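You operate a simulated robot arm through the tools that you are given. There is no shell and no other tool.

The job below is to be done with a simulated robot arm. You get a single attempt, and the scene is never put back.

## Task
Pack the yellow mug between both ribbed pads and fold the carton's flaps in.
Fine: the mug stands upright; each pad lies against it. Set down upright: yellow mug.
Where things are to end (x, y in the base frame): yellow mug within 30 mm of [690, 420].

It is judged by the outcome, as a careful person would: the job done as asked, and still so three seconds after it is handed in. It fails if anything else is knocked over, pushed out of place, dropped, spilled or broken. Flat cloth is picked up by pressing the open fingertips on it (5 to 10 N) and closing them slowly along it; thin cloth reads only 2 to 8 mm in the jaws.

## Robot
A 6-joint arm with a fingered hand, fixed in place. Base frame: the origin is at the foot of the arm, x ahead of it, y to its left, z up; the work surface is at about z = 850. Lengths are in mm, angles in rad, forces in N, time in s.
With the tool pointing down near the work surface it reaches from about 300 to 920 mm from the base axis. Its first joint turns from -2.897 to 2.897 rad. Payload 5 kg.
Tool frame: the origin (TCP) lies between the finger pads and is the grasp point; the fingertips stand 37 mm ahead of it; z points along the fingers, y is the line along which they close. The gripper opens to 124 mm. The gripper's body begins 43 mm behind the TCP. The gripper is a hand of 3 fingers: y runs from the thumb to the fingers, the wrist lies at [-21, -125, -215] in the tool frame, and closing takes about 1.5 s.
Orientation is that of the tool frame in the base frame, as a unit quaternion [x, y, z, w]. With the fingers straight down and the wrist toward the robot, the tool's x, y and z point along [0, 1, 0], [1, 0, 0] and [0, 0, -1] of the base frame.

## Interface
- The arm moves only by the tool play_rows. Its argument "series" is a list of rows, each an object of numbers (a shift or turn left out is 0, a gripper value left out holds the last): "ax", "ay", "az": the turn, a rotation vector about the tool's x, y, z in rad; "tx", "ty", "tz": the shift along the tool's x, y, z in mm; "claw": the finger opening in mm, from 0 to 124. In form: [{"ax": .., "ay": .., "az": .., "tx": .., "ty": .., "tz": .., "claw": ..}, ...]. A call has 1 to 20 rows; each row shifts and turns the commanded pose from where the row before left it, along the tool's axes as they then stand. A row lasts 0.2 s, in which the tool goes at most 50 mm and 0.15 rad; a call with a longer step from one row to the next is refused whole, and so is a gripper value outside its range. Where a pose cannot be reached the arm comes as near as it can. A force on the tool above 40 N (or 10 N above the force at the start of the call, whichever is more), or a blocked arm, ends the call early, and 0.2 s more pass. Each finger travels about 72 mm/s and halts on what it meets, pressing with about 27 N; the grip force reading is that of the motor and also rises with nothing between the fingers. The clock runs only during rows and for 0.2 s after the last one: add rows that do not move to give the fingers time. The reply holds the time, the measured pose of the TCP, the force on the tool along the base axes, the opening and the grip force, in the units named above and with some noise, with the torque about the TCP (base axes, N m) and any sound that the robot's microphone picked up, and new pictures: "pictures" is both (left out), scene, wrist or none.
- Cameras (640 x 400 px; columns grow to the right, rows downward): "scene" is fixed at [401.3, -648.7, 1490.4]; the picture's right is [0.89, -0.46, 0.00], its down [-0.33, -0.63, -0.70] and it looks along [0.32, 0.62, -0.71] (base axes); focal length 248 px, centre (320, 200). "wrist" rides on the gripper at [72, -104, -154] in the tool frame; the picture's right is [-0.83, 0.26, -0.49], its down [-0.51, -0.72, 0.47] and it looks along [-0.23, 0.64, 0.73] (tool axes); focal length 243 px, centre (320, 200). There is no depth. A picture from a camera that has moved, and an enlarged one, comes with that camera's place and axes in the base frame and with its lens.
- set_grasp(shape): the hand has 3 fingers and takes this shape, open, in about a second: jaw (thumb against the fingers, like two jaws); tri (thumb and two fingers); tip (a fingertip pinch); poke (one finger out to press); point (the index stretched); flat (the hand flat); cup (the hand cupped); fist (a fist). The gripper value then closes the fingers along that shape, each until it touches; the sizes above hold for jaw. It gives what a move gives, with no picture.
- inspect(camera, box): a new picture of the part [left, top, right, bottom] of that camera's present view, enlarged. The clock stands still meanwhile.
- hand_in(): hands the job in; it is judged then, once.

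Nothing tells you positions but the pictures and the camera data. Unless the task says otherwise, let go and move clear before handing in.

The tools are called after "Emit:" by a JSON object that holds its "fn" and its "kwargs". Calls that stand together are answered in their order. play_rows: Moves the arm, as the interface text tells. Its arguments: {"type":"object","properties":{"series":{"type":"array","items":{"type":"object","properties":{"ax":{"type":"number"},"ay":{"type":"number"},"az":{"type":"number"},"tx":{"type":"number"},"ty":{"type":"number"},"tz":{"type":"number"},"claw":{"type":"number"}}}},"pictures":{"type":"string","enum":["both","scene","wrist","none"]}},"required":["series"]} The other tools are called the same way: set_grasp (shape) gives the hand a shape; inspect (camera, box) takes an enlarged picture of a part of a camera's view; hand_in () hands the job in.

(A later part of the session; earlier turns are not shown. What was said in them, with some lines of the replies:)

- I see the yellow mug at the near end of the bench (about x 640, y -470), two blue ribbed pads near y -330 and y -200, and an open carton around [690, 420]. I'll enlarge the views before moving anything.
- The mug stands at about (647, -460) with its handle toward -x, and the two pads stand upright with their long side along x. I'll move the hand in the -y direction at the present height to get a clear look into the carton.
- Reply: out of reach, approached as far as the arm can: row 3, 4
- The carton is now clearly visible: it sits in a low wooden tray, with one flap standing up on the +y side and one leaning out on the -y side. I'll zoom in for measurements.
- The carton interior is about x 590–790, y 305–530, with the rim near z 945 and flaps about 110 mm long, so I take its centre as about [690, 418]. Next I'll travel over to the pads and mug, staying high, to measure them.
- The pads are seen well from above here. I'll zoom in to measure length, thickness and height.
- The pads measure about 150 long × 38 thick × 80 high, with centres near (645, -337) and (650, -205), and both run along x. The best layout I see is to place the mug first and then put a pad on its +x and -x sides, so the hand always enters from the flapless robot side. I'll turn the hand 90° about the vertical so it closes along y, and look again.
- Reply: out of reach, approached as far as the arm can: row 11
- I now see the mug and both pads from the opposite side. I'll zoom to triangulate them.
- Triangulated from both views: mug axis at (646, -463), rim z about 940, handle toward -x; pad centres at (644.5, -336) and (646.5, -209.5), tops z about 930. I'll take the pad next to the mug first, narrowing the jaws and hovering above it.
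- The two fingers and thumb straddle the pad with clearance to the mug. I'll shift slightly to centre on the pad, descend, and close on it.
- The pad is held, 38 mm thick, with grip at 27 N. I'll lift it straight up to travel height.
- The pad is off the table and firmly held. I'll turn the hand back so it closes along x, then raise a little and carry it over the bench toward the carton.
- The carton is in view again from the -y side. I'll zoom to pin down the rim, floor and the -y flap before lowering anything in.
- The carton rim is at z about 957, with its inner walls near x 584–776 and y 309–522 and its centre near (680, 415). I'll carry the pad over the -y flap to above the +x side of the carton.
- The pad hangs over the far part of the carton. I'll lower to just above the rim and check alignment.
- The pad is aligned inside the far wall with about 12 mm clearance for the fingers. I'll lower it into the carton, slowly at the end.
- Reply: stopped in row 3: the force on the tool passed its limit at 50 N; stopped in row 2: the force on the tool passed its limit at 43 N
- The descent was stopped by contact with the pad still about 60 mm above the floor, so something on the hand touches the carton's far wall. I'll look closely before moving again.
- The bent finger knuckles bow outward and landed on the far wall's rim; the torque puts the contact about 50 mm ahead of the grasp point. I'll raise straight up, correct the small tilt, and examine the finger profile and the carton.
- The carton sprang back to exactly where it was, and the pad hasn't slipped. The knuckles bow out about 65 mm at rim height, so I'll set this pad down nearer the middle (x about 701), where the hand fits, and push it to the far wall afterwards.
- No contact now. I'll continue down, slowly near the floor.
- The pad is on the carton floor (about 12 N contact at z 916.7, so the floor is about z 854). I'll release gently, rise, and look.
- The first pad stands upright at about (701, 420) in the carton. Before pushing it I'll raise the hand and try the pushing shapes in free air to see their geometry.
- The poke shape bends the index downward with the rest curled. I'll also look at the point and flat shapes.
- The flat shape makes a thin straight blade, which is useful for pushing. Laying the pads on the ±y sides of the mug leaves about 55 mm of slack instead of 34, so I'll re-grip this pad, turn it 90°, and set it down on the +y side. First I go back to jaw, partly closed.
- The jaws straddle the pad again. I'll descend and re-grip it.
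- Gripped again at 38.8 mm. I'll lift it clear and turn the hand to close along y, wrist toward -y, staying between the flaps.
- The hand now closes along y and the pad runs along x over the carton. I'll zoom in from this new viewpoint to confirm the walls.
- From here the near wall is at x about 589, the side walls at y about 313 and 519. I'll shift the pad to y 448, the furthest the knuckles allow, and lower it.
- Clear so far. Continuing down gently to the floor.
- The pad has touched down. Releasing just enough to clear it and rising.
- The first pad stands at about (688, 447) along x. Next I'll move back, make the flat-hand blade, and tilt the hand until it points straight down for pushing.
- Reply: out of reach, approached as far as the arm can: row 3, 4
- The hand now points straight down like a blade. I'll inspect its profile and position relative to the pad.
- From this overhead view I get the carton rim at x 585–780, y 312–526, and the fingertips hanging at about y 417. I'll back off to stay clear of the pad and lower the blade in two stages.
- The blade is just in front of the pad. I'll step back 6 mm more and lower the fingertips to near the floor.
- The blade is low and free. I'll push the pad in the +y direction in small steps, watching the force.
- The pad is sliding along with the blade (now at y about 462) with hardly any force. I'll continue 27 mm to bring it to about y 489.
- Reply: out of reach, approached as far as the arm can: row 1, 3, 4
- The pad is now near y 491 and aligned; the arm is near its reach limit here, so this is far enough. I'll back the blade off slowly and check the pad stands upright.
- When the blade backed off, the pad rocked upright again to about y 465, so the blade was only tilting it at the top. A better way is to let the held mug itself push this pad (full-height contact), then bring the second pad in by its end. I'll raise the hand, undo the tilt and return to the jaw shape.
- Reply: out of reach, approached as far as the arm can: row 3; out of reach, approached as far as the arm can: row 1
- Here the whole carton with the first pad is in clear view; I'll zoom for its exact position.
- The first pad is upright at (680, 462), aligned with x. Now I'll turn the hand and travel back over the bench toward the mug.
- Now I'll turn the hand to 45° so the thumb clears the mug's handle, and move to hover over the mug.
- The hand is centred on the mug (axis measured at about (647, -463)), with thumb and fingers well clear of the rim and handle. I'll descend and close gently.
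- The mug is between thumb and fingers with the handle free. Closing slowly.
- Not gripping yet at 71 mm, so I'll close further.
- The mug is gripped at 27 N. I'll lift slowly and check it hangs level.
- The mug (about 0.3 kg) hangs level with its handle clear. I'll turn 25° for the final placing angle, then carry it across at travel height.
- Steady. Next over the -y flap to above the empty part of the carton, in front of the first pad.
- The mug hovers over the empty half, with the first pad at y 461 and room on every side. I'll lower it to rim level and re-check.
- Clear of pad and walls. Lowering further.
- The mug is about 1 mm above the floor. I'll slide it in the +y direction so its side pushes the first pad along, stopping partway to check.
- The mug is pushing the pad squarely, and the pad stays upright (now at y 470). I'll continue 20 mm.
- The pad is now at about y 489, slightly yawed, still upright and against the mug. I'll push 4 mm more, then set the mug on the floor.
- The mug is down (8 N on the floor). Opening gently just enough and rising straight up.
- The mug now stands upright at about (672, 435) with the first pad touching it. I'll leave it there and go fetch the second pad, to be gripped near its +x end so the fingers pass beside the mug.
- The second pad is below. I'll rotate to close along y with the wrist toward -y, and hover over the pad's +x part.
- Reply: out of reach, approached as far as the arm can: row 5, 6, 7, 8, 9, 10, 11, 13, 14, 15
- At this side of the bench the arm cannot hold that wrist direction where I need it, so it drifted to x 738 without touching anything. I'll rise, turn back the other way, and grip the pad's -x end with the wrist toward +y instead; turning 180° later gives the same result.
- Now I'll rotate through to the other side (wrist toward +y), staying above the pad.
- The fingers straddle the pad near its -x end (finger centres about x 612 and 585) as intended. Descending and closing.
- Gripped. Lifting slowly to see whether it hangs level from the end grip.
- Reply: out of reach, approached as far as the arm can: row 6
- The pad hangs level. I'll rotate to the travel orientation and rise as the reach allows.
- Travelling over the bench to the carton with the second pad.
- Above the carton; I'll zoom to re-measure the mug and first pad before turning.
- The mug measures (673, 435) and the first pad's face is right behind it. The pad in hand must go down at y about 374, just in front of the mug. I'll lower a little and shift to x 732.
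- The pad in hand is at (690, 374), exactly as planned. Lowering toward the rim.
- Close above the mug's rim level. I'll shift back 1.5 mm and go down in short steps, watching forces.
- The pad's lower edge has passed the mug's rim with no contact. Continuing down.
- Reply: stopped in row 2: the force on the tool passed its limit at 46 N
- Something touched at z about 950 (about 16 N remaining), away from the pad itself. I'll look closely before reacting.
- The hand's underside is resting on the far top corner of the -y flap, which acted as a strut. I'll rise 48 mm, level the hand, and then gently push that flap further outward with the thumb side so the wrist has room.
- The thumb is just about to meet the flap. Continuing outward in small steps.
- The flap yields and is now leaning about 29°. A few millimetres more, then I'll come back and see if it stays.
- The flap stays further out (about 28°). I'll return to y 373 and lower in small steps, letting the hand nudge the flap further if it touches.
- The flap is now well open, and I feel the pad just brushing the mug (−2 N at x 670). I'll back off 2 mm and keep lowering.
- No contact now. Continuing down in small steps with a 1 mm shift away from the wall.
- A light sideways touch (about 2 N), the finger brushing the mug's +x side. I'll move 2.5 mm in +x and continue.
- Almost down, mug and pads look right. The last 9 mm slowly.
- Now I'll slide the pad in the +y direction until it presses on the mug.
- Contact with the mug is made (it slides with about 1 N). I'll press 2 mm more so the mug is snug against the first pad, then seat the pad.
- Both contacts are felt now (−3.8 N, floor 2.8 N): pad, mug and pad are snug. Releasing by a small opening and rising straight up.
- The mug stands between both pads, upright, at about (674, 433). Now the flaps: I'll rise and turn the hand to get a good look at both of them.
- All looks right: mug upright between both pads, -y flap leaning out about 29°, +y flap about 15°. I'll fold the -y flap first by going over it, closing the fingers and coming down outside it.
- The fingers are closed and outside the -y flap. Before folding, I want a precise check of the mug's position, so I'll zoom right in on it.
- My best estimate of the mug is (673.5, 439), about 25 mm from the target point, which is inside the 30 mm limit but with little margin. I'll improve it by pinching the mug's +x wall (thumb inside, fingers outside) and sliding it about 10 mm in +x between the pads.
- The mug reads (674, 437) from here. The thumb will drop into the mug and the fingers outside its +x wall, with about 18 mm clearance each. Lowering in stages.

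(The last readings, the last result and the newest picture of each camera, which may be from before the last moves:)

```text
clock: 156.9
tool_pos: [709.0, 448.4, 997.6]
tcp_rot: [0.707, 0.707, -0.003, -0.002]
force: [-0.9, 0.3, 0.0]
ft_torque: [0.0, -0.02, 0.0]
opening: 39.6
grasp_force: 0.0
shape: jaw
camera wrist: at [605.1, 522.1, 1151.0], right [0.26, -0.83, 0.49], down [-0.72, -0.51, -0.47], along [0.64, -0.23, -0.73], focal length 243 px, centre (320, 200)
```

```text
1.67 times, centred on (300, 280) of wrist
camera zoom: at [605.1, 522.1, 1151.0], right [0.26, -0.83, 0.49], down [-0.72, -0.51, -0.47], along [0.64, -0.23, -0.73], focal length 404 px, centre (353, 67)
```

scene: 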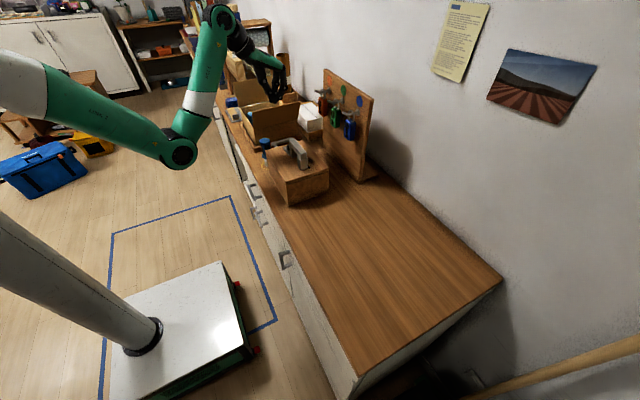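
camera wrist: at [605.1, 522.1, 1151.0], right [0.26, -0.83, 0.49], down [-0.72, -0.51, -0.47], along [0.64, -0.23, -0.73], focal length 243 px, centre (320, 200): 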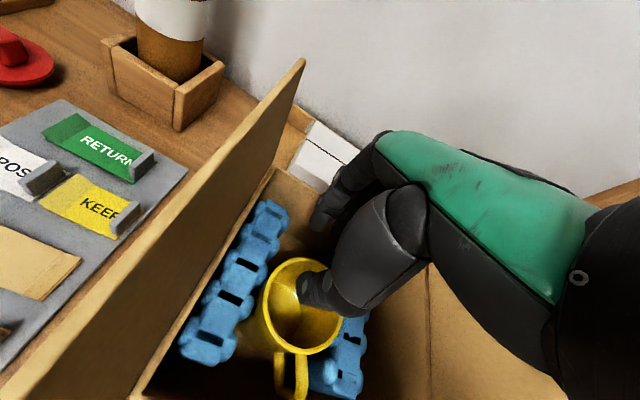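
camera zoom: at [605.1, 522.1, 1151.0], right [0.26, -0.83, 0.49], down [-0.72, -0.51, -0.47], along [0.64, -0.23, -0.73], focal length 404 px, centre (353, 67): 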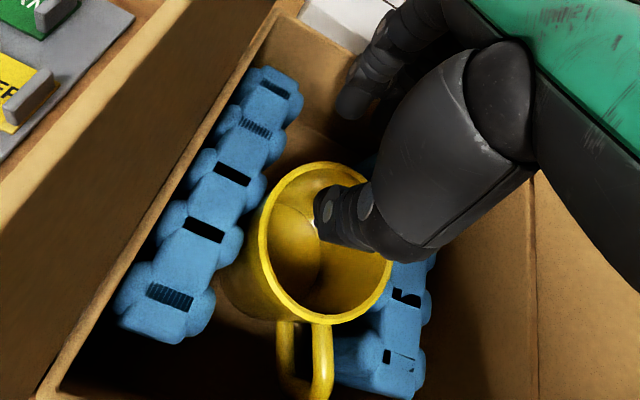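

The thumb is over the mug's opening and the fingers outside. Going down the last 34 mm.

Emit:
{"fn": "play_rows", "kwargs": {"series": [{"tz": 12}, {"tz": 12}, {"tz": 9}, {}], "pictures": "wrist"}}

Emit:
{"fn": "inspect", "kwargs": {"camera": "wrist", "box": [160, 160, 440, 400]}}

```text
clock: 157.9
tool_pos: [709.0, 446.9, 965.9]
tcp_rot: [0.707, 0.707, -0.002, -0.001]
force: [0.4, -0.7, -0.1]
ft_torque: [-0.02, 0.01, -0.04]
opening: 40.0
grasp_force: 0.1
shape: jaw
camera wrist: at [605.8, 520.7, 1118.3], right [0.26, -0.83, 0.49], down [-0.72, -0.51, -0.47], along [0.64, -0.23, -0.73], focal length 243 px, centre (320, 200)
```

wrist: 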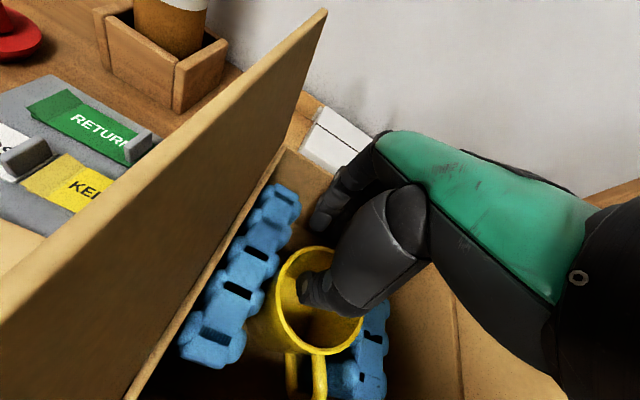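

```text
1.67 times, centred on (300, 280) of wrist
camera zoom: at [605.8, 520.7, 1118.3], right [0.26, -0.83, 0.49], down [-0.72, -0.51, -0.47], along [0.64, -0.23, -0.73], focal length 404 px, centre (353, 67)
```

zoom: 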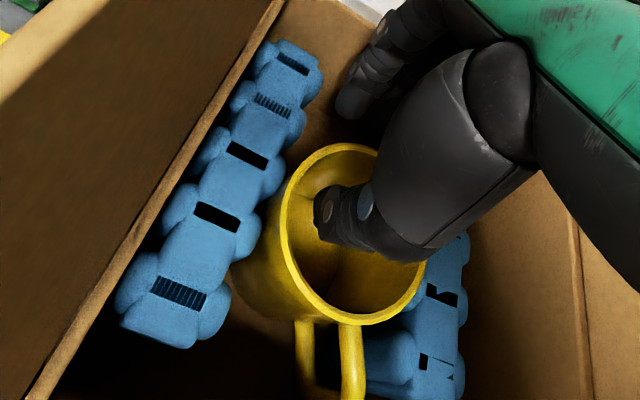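

The thumb is inside, the fingers outside. Closing gently onto the wall.

Emit:
{"fn": "play_rows", "kwargs": {"series": [{"claw": 32}, {"claw": 25}, {"claw": 18}, {"claw": 12}, {"claw": 7}, {"claw": 2}, {}, {}], "pictures": "wrist"}}

Emit:
{"fn": "inspect", "kwargs": {"camera": "wrist", "box": [160, 160, 440, 400]}}

```text
clock: 159.7
tool_pos: [708.7, 448.6, 965.2]
tcp_rot: [0.707, 0.707, -0.003, -0.001]
force: [-1.3, -1.9, -0.5]
ft_torque: [-0.06, 0.01, 0.1]
opening: 0.2
grasp_force: 27.2
shape: jaw
camera wrist: at [605.7, 520.6, 1118.0], right [0.26, -0.83, 0.49], down [-0.72, -0.51, -0.47], along [0.64, -0.23, -0.73], focal length 243 px, centre (320, 200)
```

wrist: 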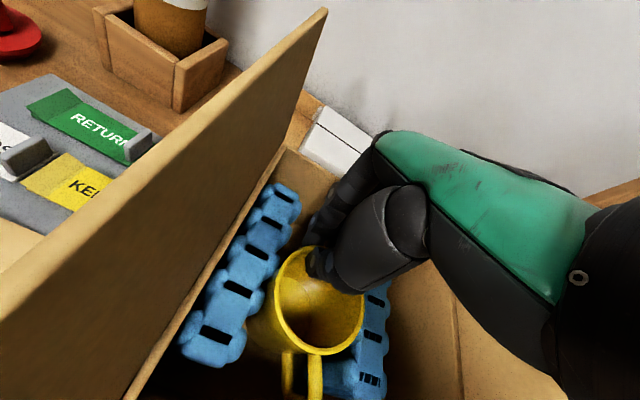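

```text
1.67 times, centred on (300, 280) of wrist
camera zoom: at [605.7, 520.6, 1118.0], right [0.26, -0.83, 0.49], down [-0.72, -0.51, -0.47], along [0.64, -0.23, -0.73], focal length 404 px, centre (353, 67)
```

zoom: 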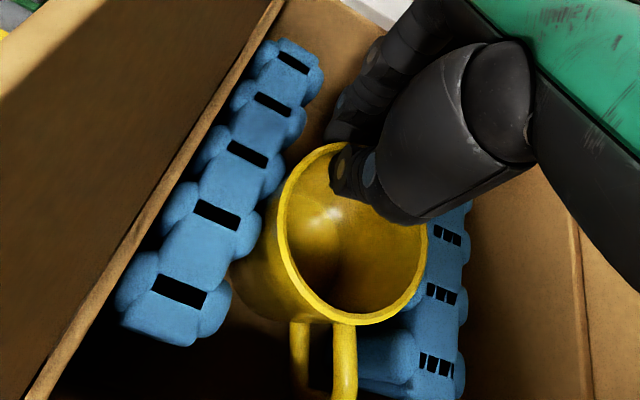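

Pinched (27 N) and the mug hasn't moved. Now I'll slide it in the +x direction in small steps.

Emit:
{"fn": "play_rows", "kwargs": {"series": [{"ty": 1.5}, {"ty": 1.5}, {"ty": 1.5}, {}], "pictures": "wrist"}}

Emit:
{"fn": "inspect", "kwargs": {"camera": "wrist", "box": [160, 160, 440, 400]}}

```text
clock: 160.7
tool_pos: [713.4, 447.8, 964.2]
tcp_rot: [0.707, 0.707, -0.003, 0.0]
force: [-1.2, -1.2, 0.3]
ft_torque: [-0.05, 0.04, 0.13]
opening: 0.2
grasp_force: 27.3
shape: jaw
camera wrist: at [610.5, 520.8, 1118.0], right [0.26, -0.83, 0.49], down [-0.72, -0.51, -0.47], along [0.64, -0.23, -0.73], focal length 243 px, centre (320, 200)
```

wrist: 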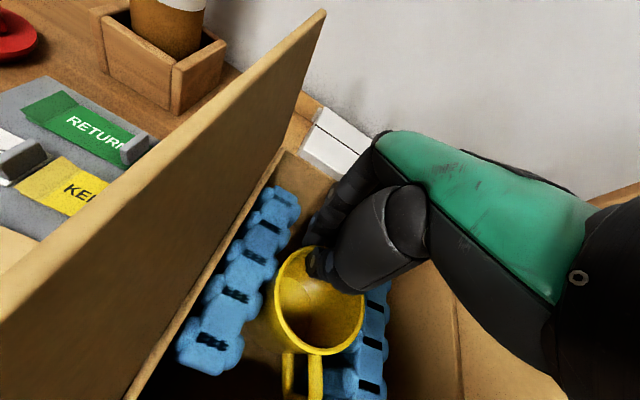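

```text
1.67 times, centred on (300, 280) of wrist
camera zoom: at [610.5, 520.8, 1118.0], right [0.26, -0.83, 0.49], down [-0.72, -0.51, -0.47], along [0.64, -0.23, -0.73], focal length 404 px, centre (353, 67)
```

zoom: 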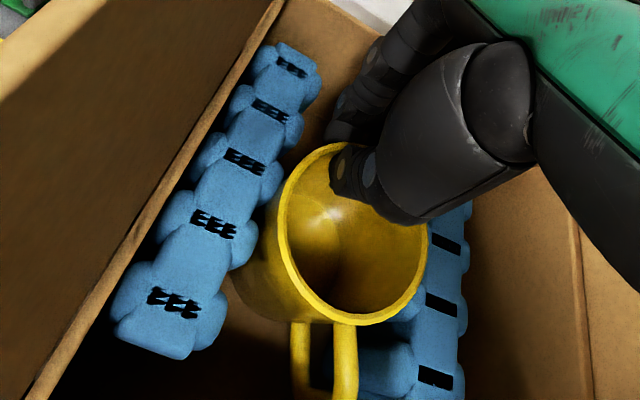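

The mug follows the hand and the pads stay. Another 6 mm.

Emit:
{"fn": "play_rows", "kwargs": {"series": [{"ty": 1.5}, {"ty": 1.5}, {"ty": 1.5}, {"ty": 1.5}, {}], "pictures": "wrist"}}

Emit:
{"fn": "inspect", "kwargs": {"camera": "wrist", "box": [160, 160, 440, 400]}}

```text
clock: 161.9
tool_pos: [719.2, 447.6, 966.2]
tcp_rot: [0.707, 0.707, -0.002, -0.001]
force: [-1.4, -1.5, -0.7]
ft_torque: [-0.03, -0.01, 0.06]
opening: 0.0
grasp_force: 27.1
shape: jaw
camera wrist: at [616.3, 520.5, 1118.6], right [0.26, -0.83, 0.49], down [-0.72, -0.51, -0.47], along [0.64, -0.23, -0.73], focal length 243 px, centre (320, 200)
```

wrist: 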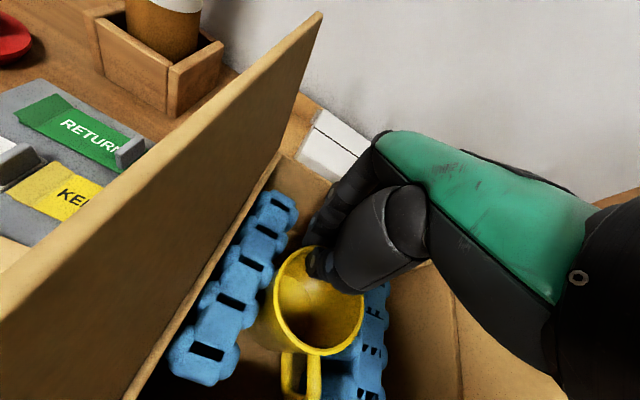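

```text
1.67 times, centred on (300, 280) of wrist
camera zoom: at [616.3, 520.5, 1118.6], right [0.26, -0.83, 0.49], down [-0.72, -0.51, -0.47], along [0.64, -0.23, -0.73], focal length 404 px, centre (353, 67)
```

zoom: 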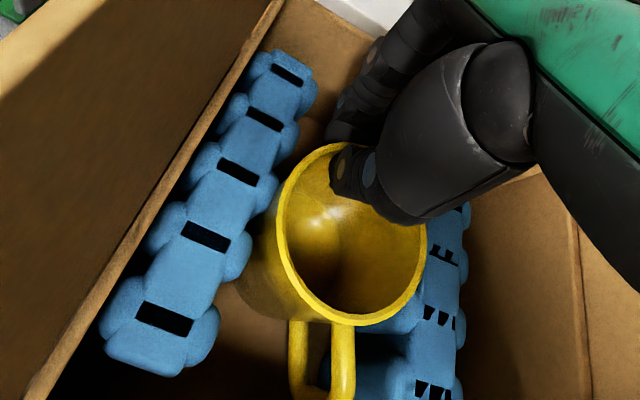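

The mug has moved about 10 mm to x ≈ 684. Releasing a little and rising straight out.

Emit:
{"fn": "play_rows", "kwargs": {"series": [{"claw": 5}, {"claw": 11}, {"claw": 17}, {"claw": 22}, {}, {"tz": -6}, {"tz": -10}, {"tz": -15}, {"tz": -20}, {"tz": -30}, {"tz": -40}, {"tz": -40}, {}], "pictures": "wrist"}}

Emit:
{"fn": "inspect", "kwargs": {"camera": "wrist", "box": [80, 160, 400, 400]}}

```text
clock: 164.7
tool_pos: [718.5, 446.4, 1127.9]
tcp_rot: [0.707, 0.707, -0.003, -0.001]
force: [-0.2, -0.4, -0.2]
ft_torque: [-0.01, -0.01, 0.0]
opening: 21.8
grasp_force: 0.0
shape: jaw
camera wrist: at [615.8, 519.6, 1280.2], right [0.26, -0.83, 0.49], down [-0.72, -0.51, -0.47], along [0.64, -0.23, -0.73], focal length 243 px, centre (320, 200)
```

wrist: 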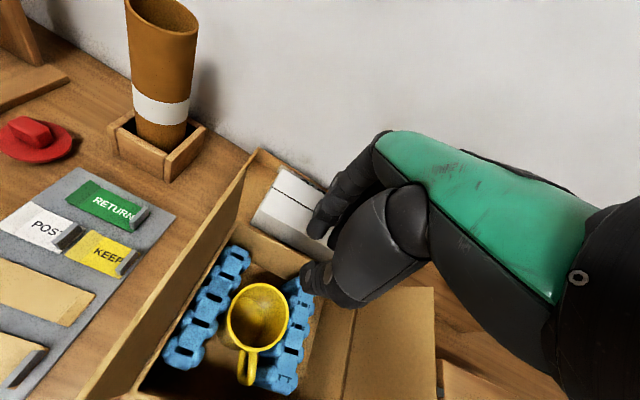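

```text
1.67 times, centred on (240, 280) of wrist
camera zoom: at [615.8, 519.6, 1280.2], right [0.26, -0.83, 0.49], down [-0.72, -0.51, -0.47], along [0.64, -0.23, -0.73], focal length 404 px, centre (453, 67)
```

zoom: 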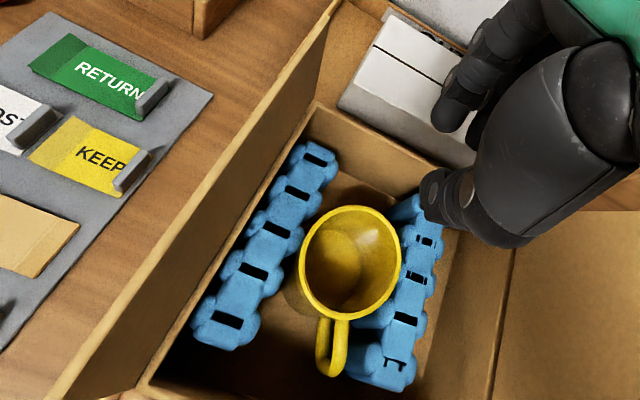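

The mug now measures (686, 437), about 17 mm from the target, still upright between the pads. I'll zoom in to check that both pads touch it.

Emit:
{"fn": "inspect", "kwargs": {"camera": "wrist", "box": [150, 230, 330, 400]}}

```text
2.35 times, centred on (240, 315) of wrist
camera zoom: at [615.8, 519.6, 1280.2], right [0.26, -0.83, 0.49], down [-0.72, -0.51, -0.47], along [0.64, -0.23, -0.73], focal length 571 px, centre (508, -71)
```

zoom: 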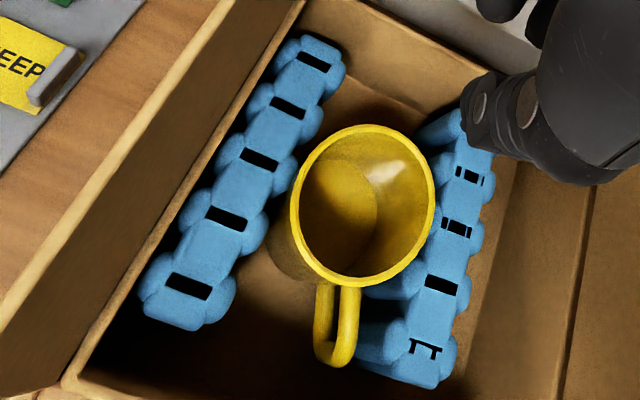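

Both pads lie against the mug. Now back over to the outside of the -y flap, fingers closed, and down to flap height.

Emit:
{"fn": "play_rows", "kwargs": {"series": [{"tx": -40, "ty": -10, "tz": -10, "claw": 5}, {"tx": -48, "ty": -12, "claw": 0}, {"tx": -48, "ty": -12}, {"tx": -48, "ty": -12}, {"tx": -48, "ty": -12}, {"tx": -14, "ty": -3}, {"tz": 30}, {"tz": 35}, {"tz": 25}, {}], "pictures": "both"}}

Emit:
{"fn": "inspect", "kwargs": {"camera": "scene", "box": [210, 30, 330, 160]}}

Emit:
{"fn": "inspect", "kwargs": {"camera": "wrist", "box": [120, 100, 440, 380]}}

```text
clock: 166.9
tool_pos: [657.0, 200.3, 1046.1]
tcp_rot: [0.707, 0.707, -0.002, -0.001]
force: [1.0, -0.4, -0.7]
ft_torque: [-0.02, -0.01, 0.0]
opening: 0.0
grasp_force: 26.3
shape: jaw
camera wrist: at [554.4, 273.9, 1199.3], right [0.26, -0.83, 0.49], down [-0.72, -0.51, -0.47], along [0.64, -0.23, -0.73], focal length 243 px, centre (320, 200)
```

scene: 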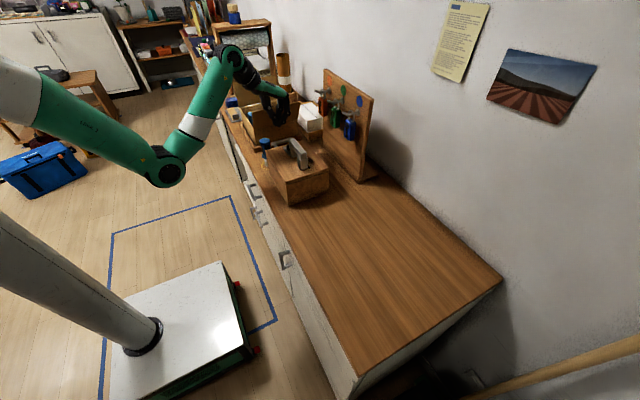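
wrist: 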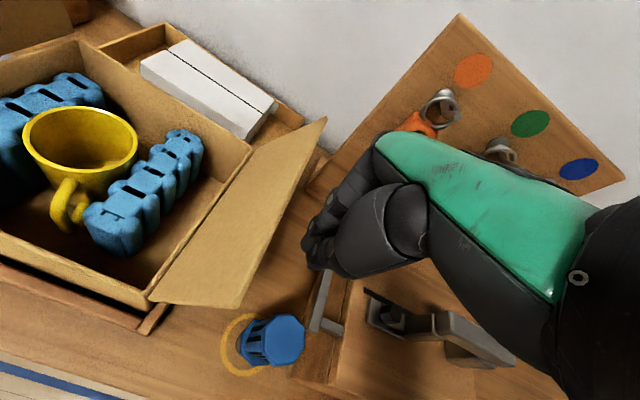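

```text
3.08 times, centred on (270, 95) of scene
camera zoom: at [401.3, -648.7, 1490.4], right [0.89, -0.46, 0.0], down [-0.33, -0.63, -0.7], along [0.32, 0.62, -0.71], focal length 763 px, centre (474, 523)
```

zoom: 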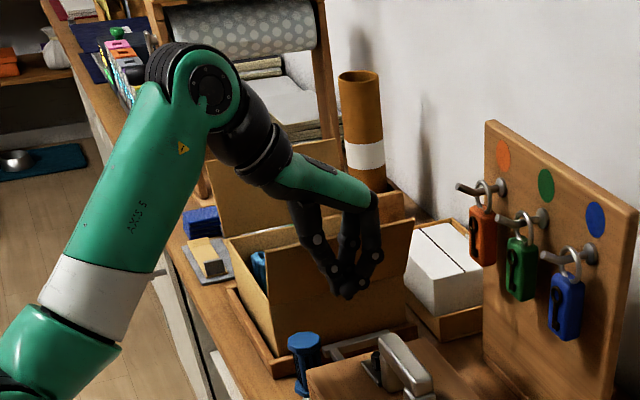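

```text
1.43 times, centred on (280, 240) of wrist
camera zoom: at [554.4, 273.9, 1199.3], right [0.26, -0.83, 0.49], down [-0.72, -0.51, -0.47], along [0.64, -0.23, -0.73], focal length 347 px, centre (377, 143)
```

zoom: 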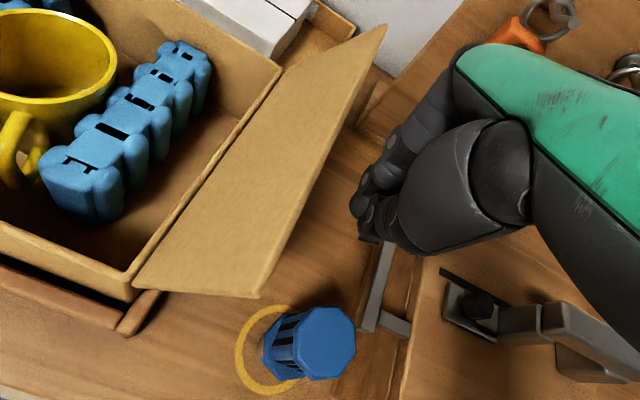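

The hand is outside the flap with fingertips at about z 1010, clear of the blue stamp and toolbox. I'll now push the flap in the +y direction.

Emit:
{"fn": "play_rows", "kwargs": {"series": [{"tx": 12}, {"tx": 12}, {"tx": 10}, {"tx": 8}, {"tx": 8}, {"tx": 8}, {"tx": 8}, {"tx": 8}, {}], "pictures": "both"}}

Emit:
{"fn": "inspect", "kwargs": {"camera": "scene", "box": [210, 30, 330, 160]}}

```text
clock: 168.9
tool_pos: [660.7, 275.2, 1045.9]
tcp_rot: [0.707, 0.708, -0.002, -0.001]
force: [0.3, 0.4, -1.0]
ft_torque: [-0.03, 0.0, -0.04]
opening: 0.0
grasp_force: 26.9
shape: jaw
camera wrist: at [556.5, 348.9, 1199.8], right [0.26, -0.83, 0.49], down [-0.72, -0.51, -0.47], along [0.64, -0.23, -0.73], focal length 243 px, centre (320, 200)
```

scene: 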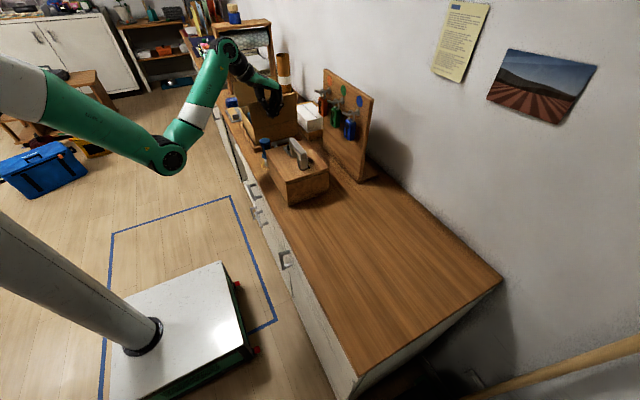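
wrist: 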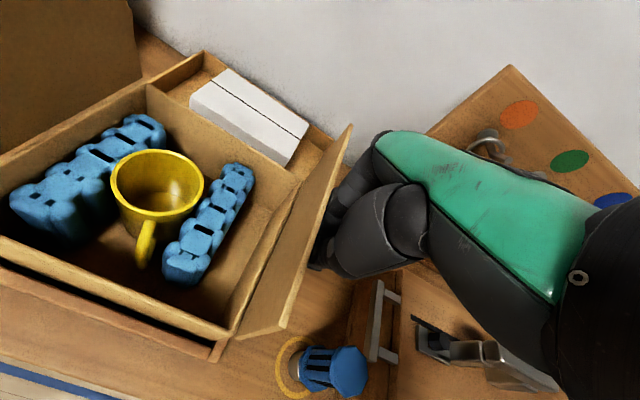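

```text
3.08 times, centred on (270, 95) of scene
camera zoom: at [401.3, -648.7, 1490.4], right [0.89, -0.46, 0.0], down [-0.33, -0.63, -0.7], along [0.32, 0.62, -0.71], focal length 763 px, centre (474, 523)
```

zoom: 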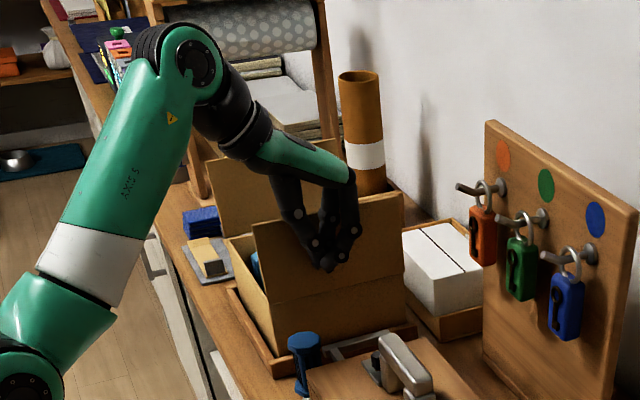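

The flap swings in easily (no noticeable force). I'll continue pushing it past vertical and inward.

Emit:
{"fn": "play_rows", "kwargs": {"series": [{"tx": 8}, {"tx": 8}, {"tx": 8}, {"tx": 8}, {"tx": 8}, {"tx": 8}, {"tx": 8}, {"tx": 8}, {"tx": 8}, {}], "pictures": "both"}}

Emit:
{"fn": "inspect", "kwargs": {"camera": "scene", "box": [210, 30, 330, 160]}}

Emit:
{"fn": "inspect", "kwargs": {"camera": "wrist", "box": [80, 100, 440, 400]}}

```text
clock: 171.1
tool_pos: [658.1, 346.0, 1045.9]
tcp_rot: [0.707, 0.707, -0.002, -0.001]
force: [0.5, 0.4, -0.4]
ft_torque: [0.0, -0.02, 0.02]
opening: 0.1
grasp_force: 27.1
shape: jaw
camera wrist: at [555.7, 420.4, 1199.8], right [0.26, -0.83, 0.49], down [-0.72, -0.51, -0.47], along [0.64, -0.23, -0.73], focal length 243 px, centre (320, 200)
```

scene: 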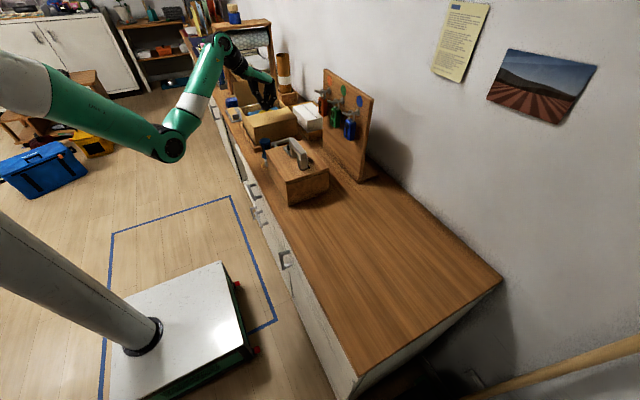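
wrist: 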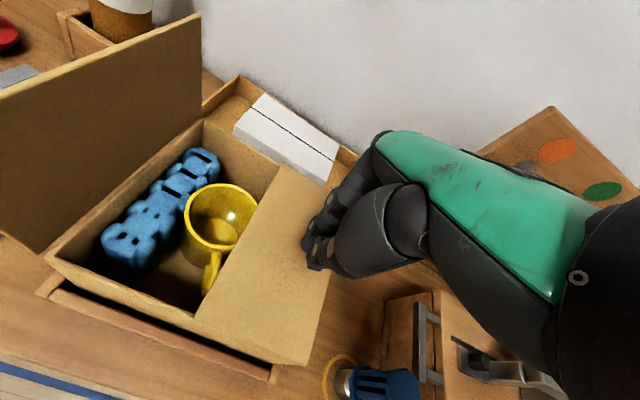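

```text
3.08 times, centred on (270, 95) of scene
camera zoom: at [401.3, -648.7, 1490.4], right [0.89, -0.46, 0.0], down [-0.33, -0.63, -0.7], along [0.32, 0.62, -0.71], focal length 763 px, centre (474, 523)
```

zoom: 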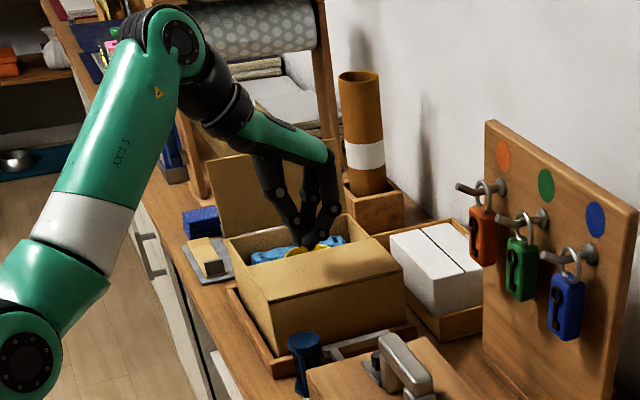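

```text
1.33 times, centred on (260, 250) of wrist
camera zoom: at [555.7, 420.4, 1199.8], right [0.26, -0.83, 0.49], down [-0.72, -0.51, -0.47], along [0.64, -0.23, -0.73], focal length 324 px, centre (400, 133)
```

zoom: 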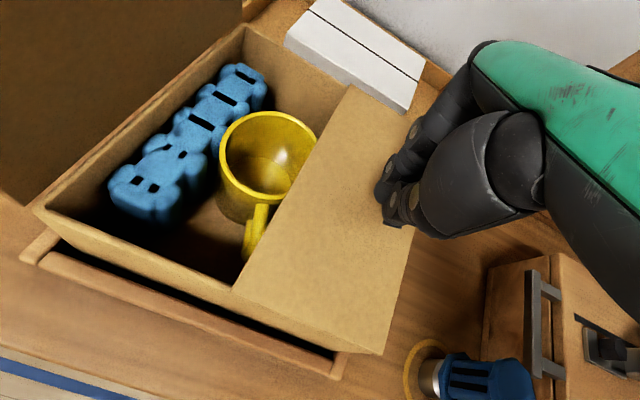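

The -y flap has dropped flat over the carton by itself. Now the +y flap: I'll rise, pass over it, and come down on its outer side.

Emit:
{"fn": "play_rows", "kwargs": {"series": [{"tz": -40}, {"tz": -45}, {"tz": -15}, {"tx": 42, "ty": -5}, {"tx": 42, "ty": -5}, {"tx": 42, "ty": -5}, {"tx": 42, "ty": -5}, {"tx": 42, "ty": -5}, {"tx": 42, "ty": -5}, {"tx": 10}, {}], "pictures": "both"}}

Emit:
{"fn": "inspect", "kwargs": {"camera": "scene", "box": [200, 10, 330, 150]}}

```text
clock: 173.5
tool_pos: [629.6, 608.1, 1146.2]
tcp_rot: [0.707, 0.707, -0.002, 0.0]
force: [0.4, 0.1, -0.6]
ft_torque: [0.02, 0.04, 0.02]
opening: 0.0
grasp_force: 26.6
shape: jaw
camera wrist: at [526.7, 681.6, 1299.3], right [0.26, -0.83, 0.49], down [-0.72, -0.51, -0.47], along [0.64, -0.23, -0.73], focal length 243 px, centre (320, 200)
```

scene: 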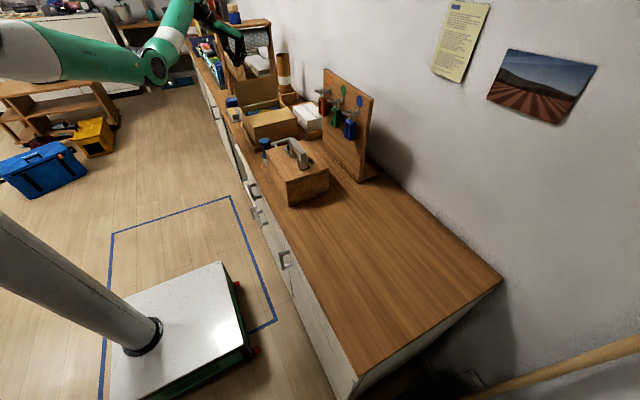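
wrist: 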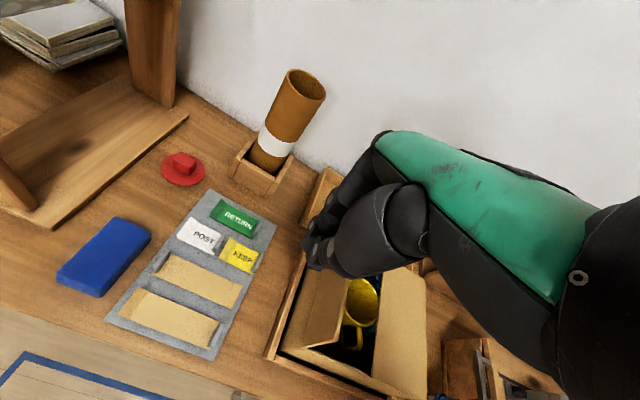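

```text
2.86 times, centred on (265, 80) of scene
camera zoom: at [401.3, -648.7, 1490.4], right [0.89, -0.46, 0.0], down [-0.33, -0.63, -0.7], along [0.32, 0.62, -0.71], focal length 708 px, centre (477, 543)
```

zoom: 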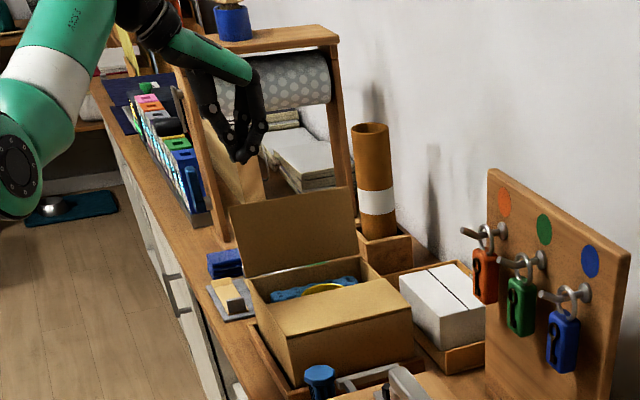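

The hand is outside the +y flap at height. I'll check the wrist view before lowering.

Emit:
{"fn": "inspect", "kwargs": {"camera": "wrist", "box": [220, 180, 460, 400]}}

```text
1.82 times, centred on (340, 290) of wrist
camera zoom: at [526.7, 681.6, 1299.3], right [0.26, -0.83, 0.49], down [-0.72, -0.51, -0.47], along [0.64, -0.23, -0.73], focal length 441 px, centre (284, 36)
```

zoom: 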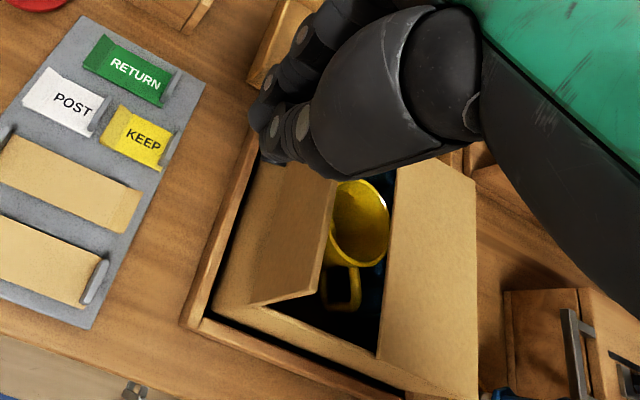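

The flap stands upright just inside the fingers. Lowering outside it, then pushing in the -y direction.

Emit:
{"fn": "play_rows", "kwargs": {"series": [{"tz": 35}, {"tz": 35}, {"tz": 28}, {}], "pictures": "none"}}

Emit:
{"fn": "play_rows", "kwargs": {"series": [{"tx": -8}, {"tx": -8}, {"tx": -8}, {"tx": -8}, {"tx": -8}, {"tx": -8}, {}], "pictures": "both"}}

Emit:
{"fn": "inspect", "kwargs": {"camera": "scene", "box": [200, 10, 330, 150]}}

```text
clock: 174.5
tool_pos: [629.5, 609.4, 1051.2]
tcp_rot: [0.707, 0.707, -0.003, 0.0]
force: [0.7, -0.5, 0.6]
ft_torque: [0.04, -0.01, 0.0]
opening: 0.0
grasp_force: 27.0
shape: jaw
```

```text
clock: 176.1
tool_pos: [628.5, 561.0, 1047.9]
tcp_rot: [0.708, 0.707, -0.003, -0.001]
force: [0.1, 1.0, -0.2]
ft_torque: [-0.01, -0.01, 0.03]
opening: 0.0
grasp_force: 27.4
shape: jaw
camera wrist: at [525.1, 634.0, 1201.7], right [0.26, -0.83, 0.49], down [-0.72, -0.51, -0.47], along [0.64, -0.23, -0.73], focal length 243 px, centre (320, 200)
```

scene: 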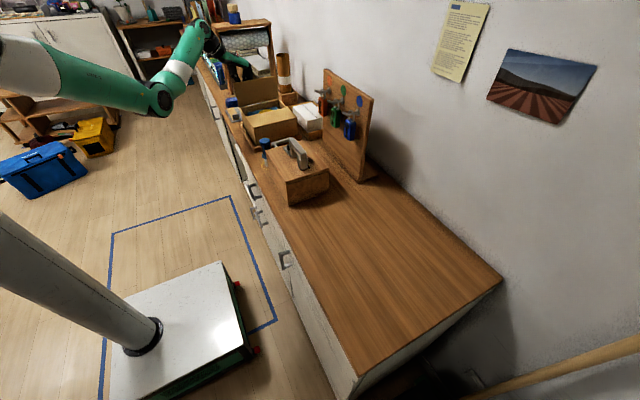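
wrist: 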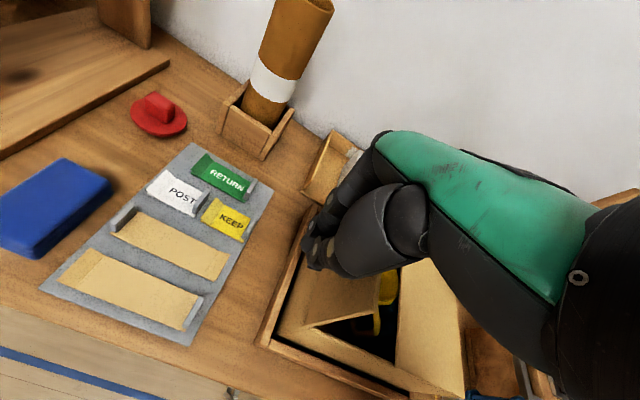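

```text
2.86 times, centred on (265, 80) of scene
camera zoom: at [401.3, -648.7, 1490.4], right [0.89, -0.46, 0.0], down [-0.33, -0.63, -0.7], along [0.32, 0.62, -0.71], focal length 708 px, centre (477, 543)
```

zoom: 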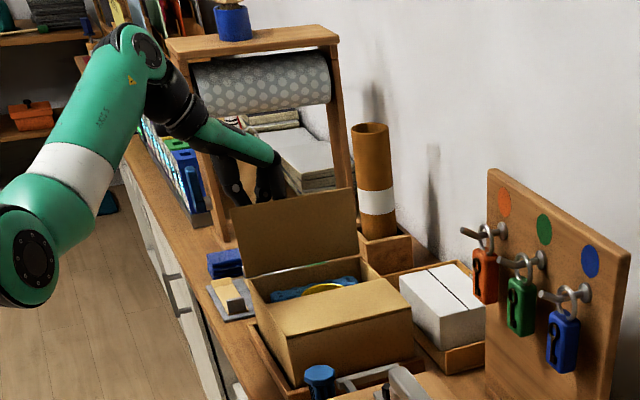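

The flap is moving. Continuing in the -y direction until it passes vertical and falls in.

Emit:
{"fn": "play_rows", "kwargs": {"series": [{"tx": -8}, {"tx": -8}, {"tx": -8}, {"tx": -8}, {"tx": -8}, {"tx": -8}, {"tx": -8}, {"tx": -8}, {}], "pictures": "both"}}

Emit:
{"fn": "inspect", "kwargs": {"camera": "scene", "box": [200, 10, 330, 150]}}

Emit:
{"fn": "inspect", "kwargs": {"camera": "wrist", "box": [180, 180, 460, 400]}}

```text
clock: 178.1
tool_pos: [629.3, 495.3, 1048.8]
tcp_rot: [0.706, 0.708, -0.002, -0.001]
force: [0.2, -0.5, -0.6]
ft_torque: [0.03, -0.01, 0.01]
opening: 0.0
grasp_force: 26.9
shape: jaw
camera wrist: at [525.7, 569.6, 1201.2], right [0.26, -0.83, 0.49], down [-0.72, -0.51, -0.47], along [0.64, -0.23, -0.73], focal length 243 px, centre (320, 200)
```

scene: 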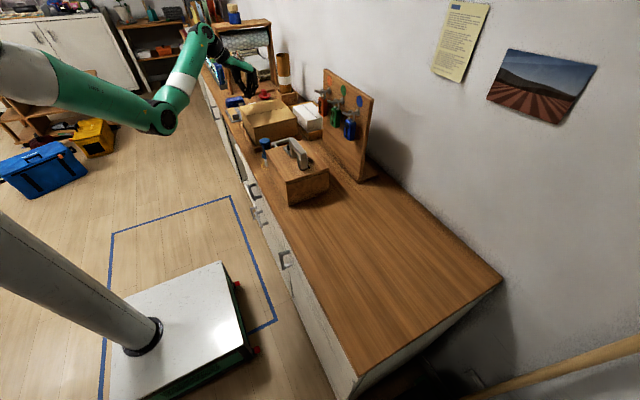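
wrist: 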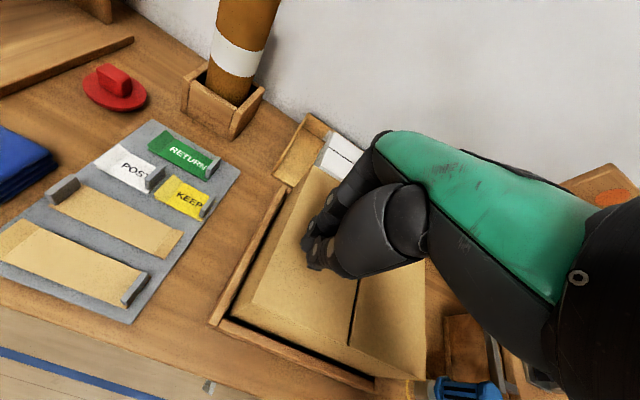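

```text
2.86 times, centred on (265, 80) of scene
camera zoom: at [401.3, -648.7, 1490.4], right [0.89, -0.46, 0.0], down [-0.33, -0.63, -0.7], along [0.32, 0.62, -0.71], focal length 708 px, centre (477, 543)
```

zoom: 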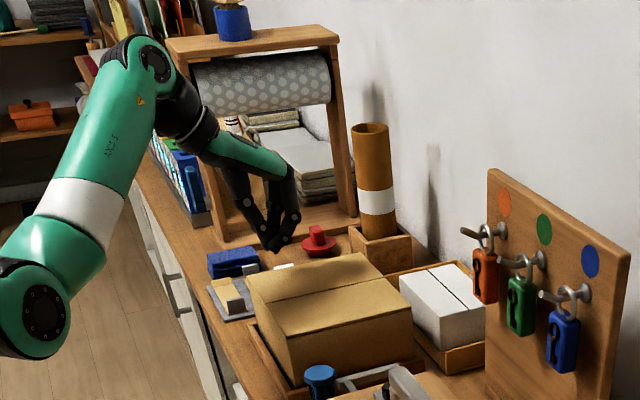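

```text
1.82 times, centred on (320, 290) of wrist
camera zoom: at [525.7, 569.6, 1201.2], right [0.26, -0.83, 0.49], down [-0.72, -0.51, -0.47], along [0.64, -0.23, -0.73], focal length 441 px, centre (320, 36)
```

zoom: 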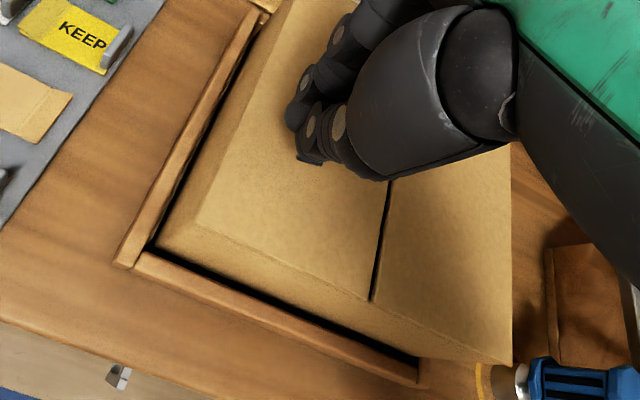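

Both flaps are folded in and lie flat, and the carton is still in its tray. I'll raise the hand, move clear and take a last look.

Emit:
{"fn": "play_rows", "kwargs": {"series": [{"tz": -40}, {"tz": -45}, {"tz": -20, "ty": -15}, {"tx": -45, "ty": -15}, {"tx": -45, "ty": -5}, {"tx": -45}, {"tx": -45}, {}, {}, {}], "pictures": "both"}}

Emit:
{"fn": "inspect", "kwargs": {"camera": "wrist", "box": [60, 60, 380, 340]}}

Emit:
{"fn": "inspect", "kwargs": {"camera": "scene", "box": [200, 40, 330, 180]}}

```text
clock: 180.3
tool_pos: [596.1, 317.4, 1155.9]
tcp_rot: [0.707, 0.707, -0.003, -0.001]
force: [0.1, -0.1, 0.7]
ft_torque: [-0.04, 0.0, 0.02]
opening: 0.1
grasp_force: 27.2
shape: jaw
camera wrist: at [491.3, 390.9, 1307.6], right [0.26, -0.83, 0.49], down [-0.72, -0.51, -0.47], along [0.64, -0.23, -0.73], focal length 243 px, centre (320, 200)
```

scene: 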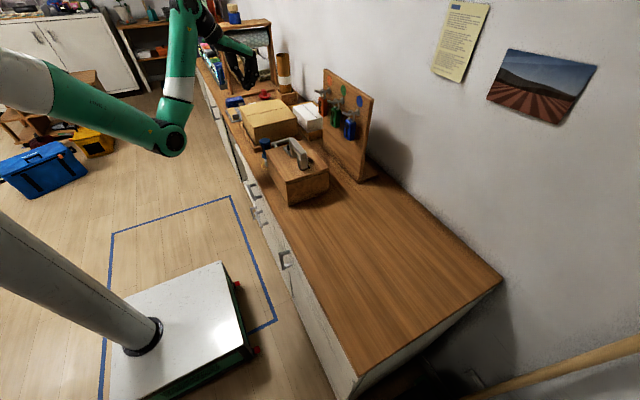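
wrist: 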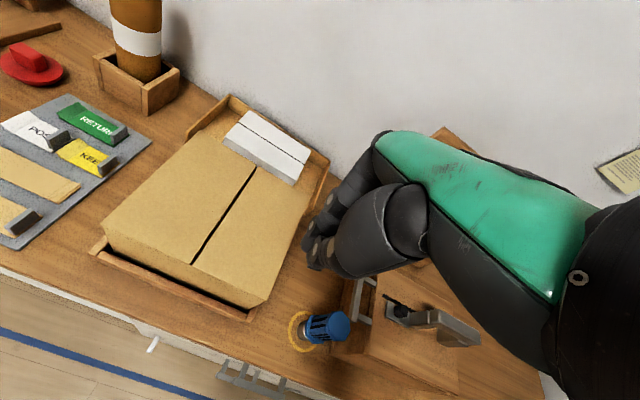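

```text
1.43 times, centred on (220, 200) of wrist
camera zoom: at [491.3, 390.9, 1307.6], right [0.26, -0.83, 0.49], down [-0.72, -0.51, -0.47], along [0.64, -0.23, -0.73], focal length 347 px, centre (463, 200)
```

zoom: 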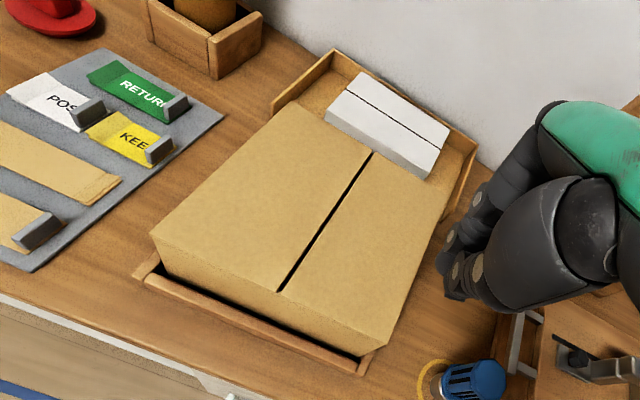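

```text
2.86 times, centred on (265, 110) of scene
camera zoom: at [401.3, -648.7, 1490.4], right [0.89, -0.46, 0.0], down [-0.33, -0.63, -0.7], along [0.32, 0.62, -0.71], focal length 708 px, centre (477, 457)
```

zoom: 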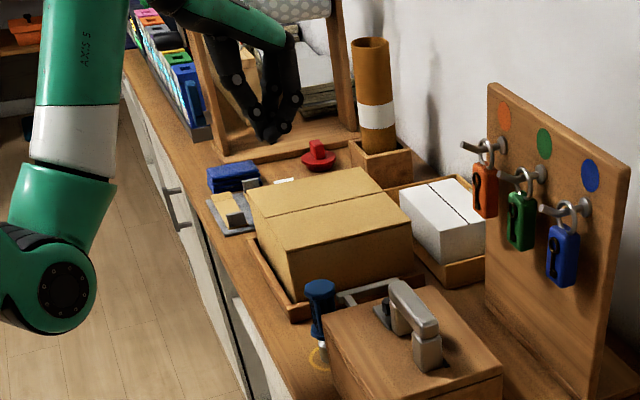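

The carton is closed in its tray with the mug and both pads inside. The blue stamp, toolbox, white box and padlocks look undisturbed, and the hand is empty and clear. I'm handing in the job.

Emit:
{"fn": "hand_in", "kwargs": {}}

```text
The job is handed in.
```

I packed the yellow mug upright between the two ribbed pads in the carton, folded both flaps flat, and handed in the job.

- **Mug position:** my last camera measurement, before the flaps closed, put it at about (686, 437). That is roughly 17 mm from the [690, 420] target, inside the 30 mm limit.
- **Pads:** they stand on the ±y sides of the mug. The images showed both against it, though a gap of up to about 3 mm on the +y side was within my measurement error.
- **Contact on the way in:** lowering the first pad, the hand pressed on the carton's far wall and it tipped briefly, then returned to place. Lowering the second pad, the hand pressed on the -y flap; I pushed that flap further out to make room and folded it in at the end.
- **Surroundings:** nothing was knocked over, and the neighbouring items looked undisturbed in the last pictures. The hand was empty and clear of the carton when I handed in.
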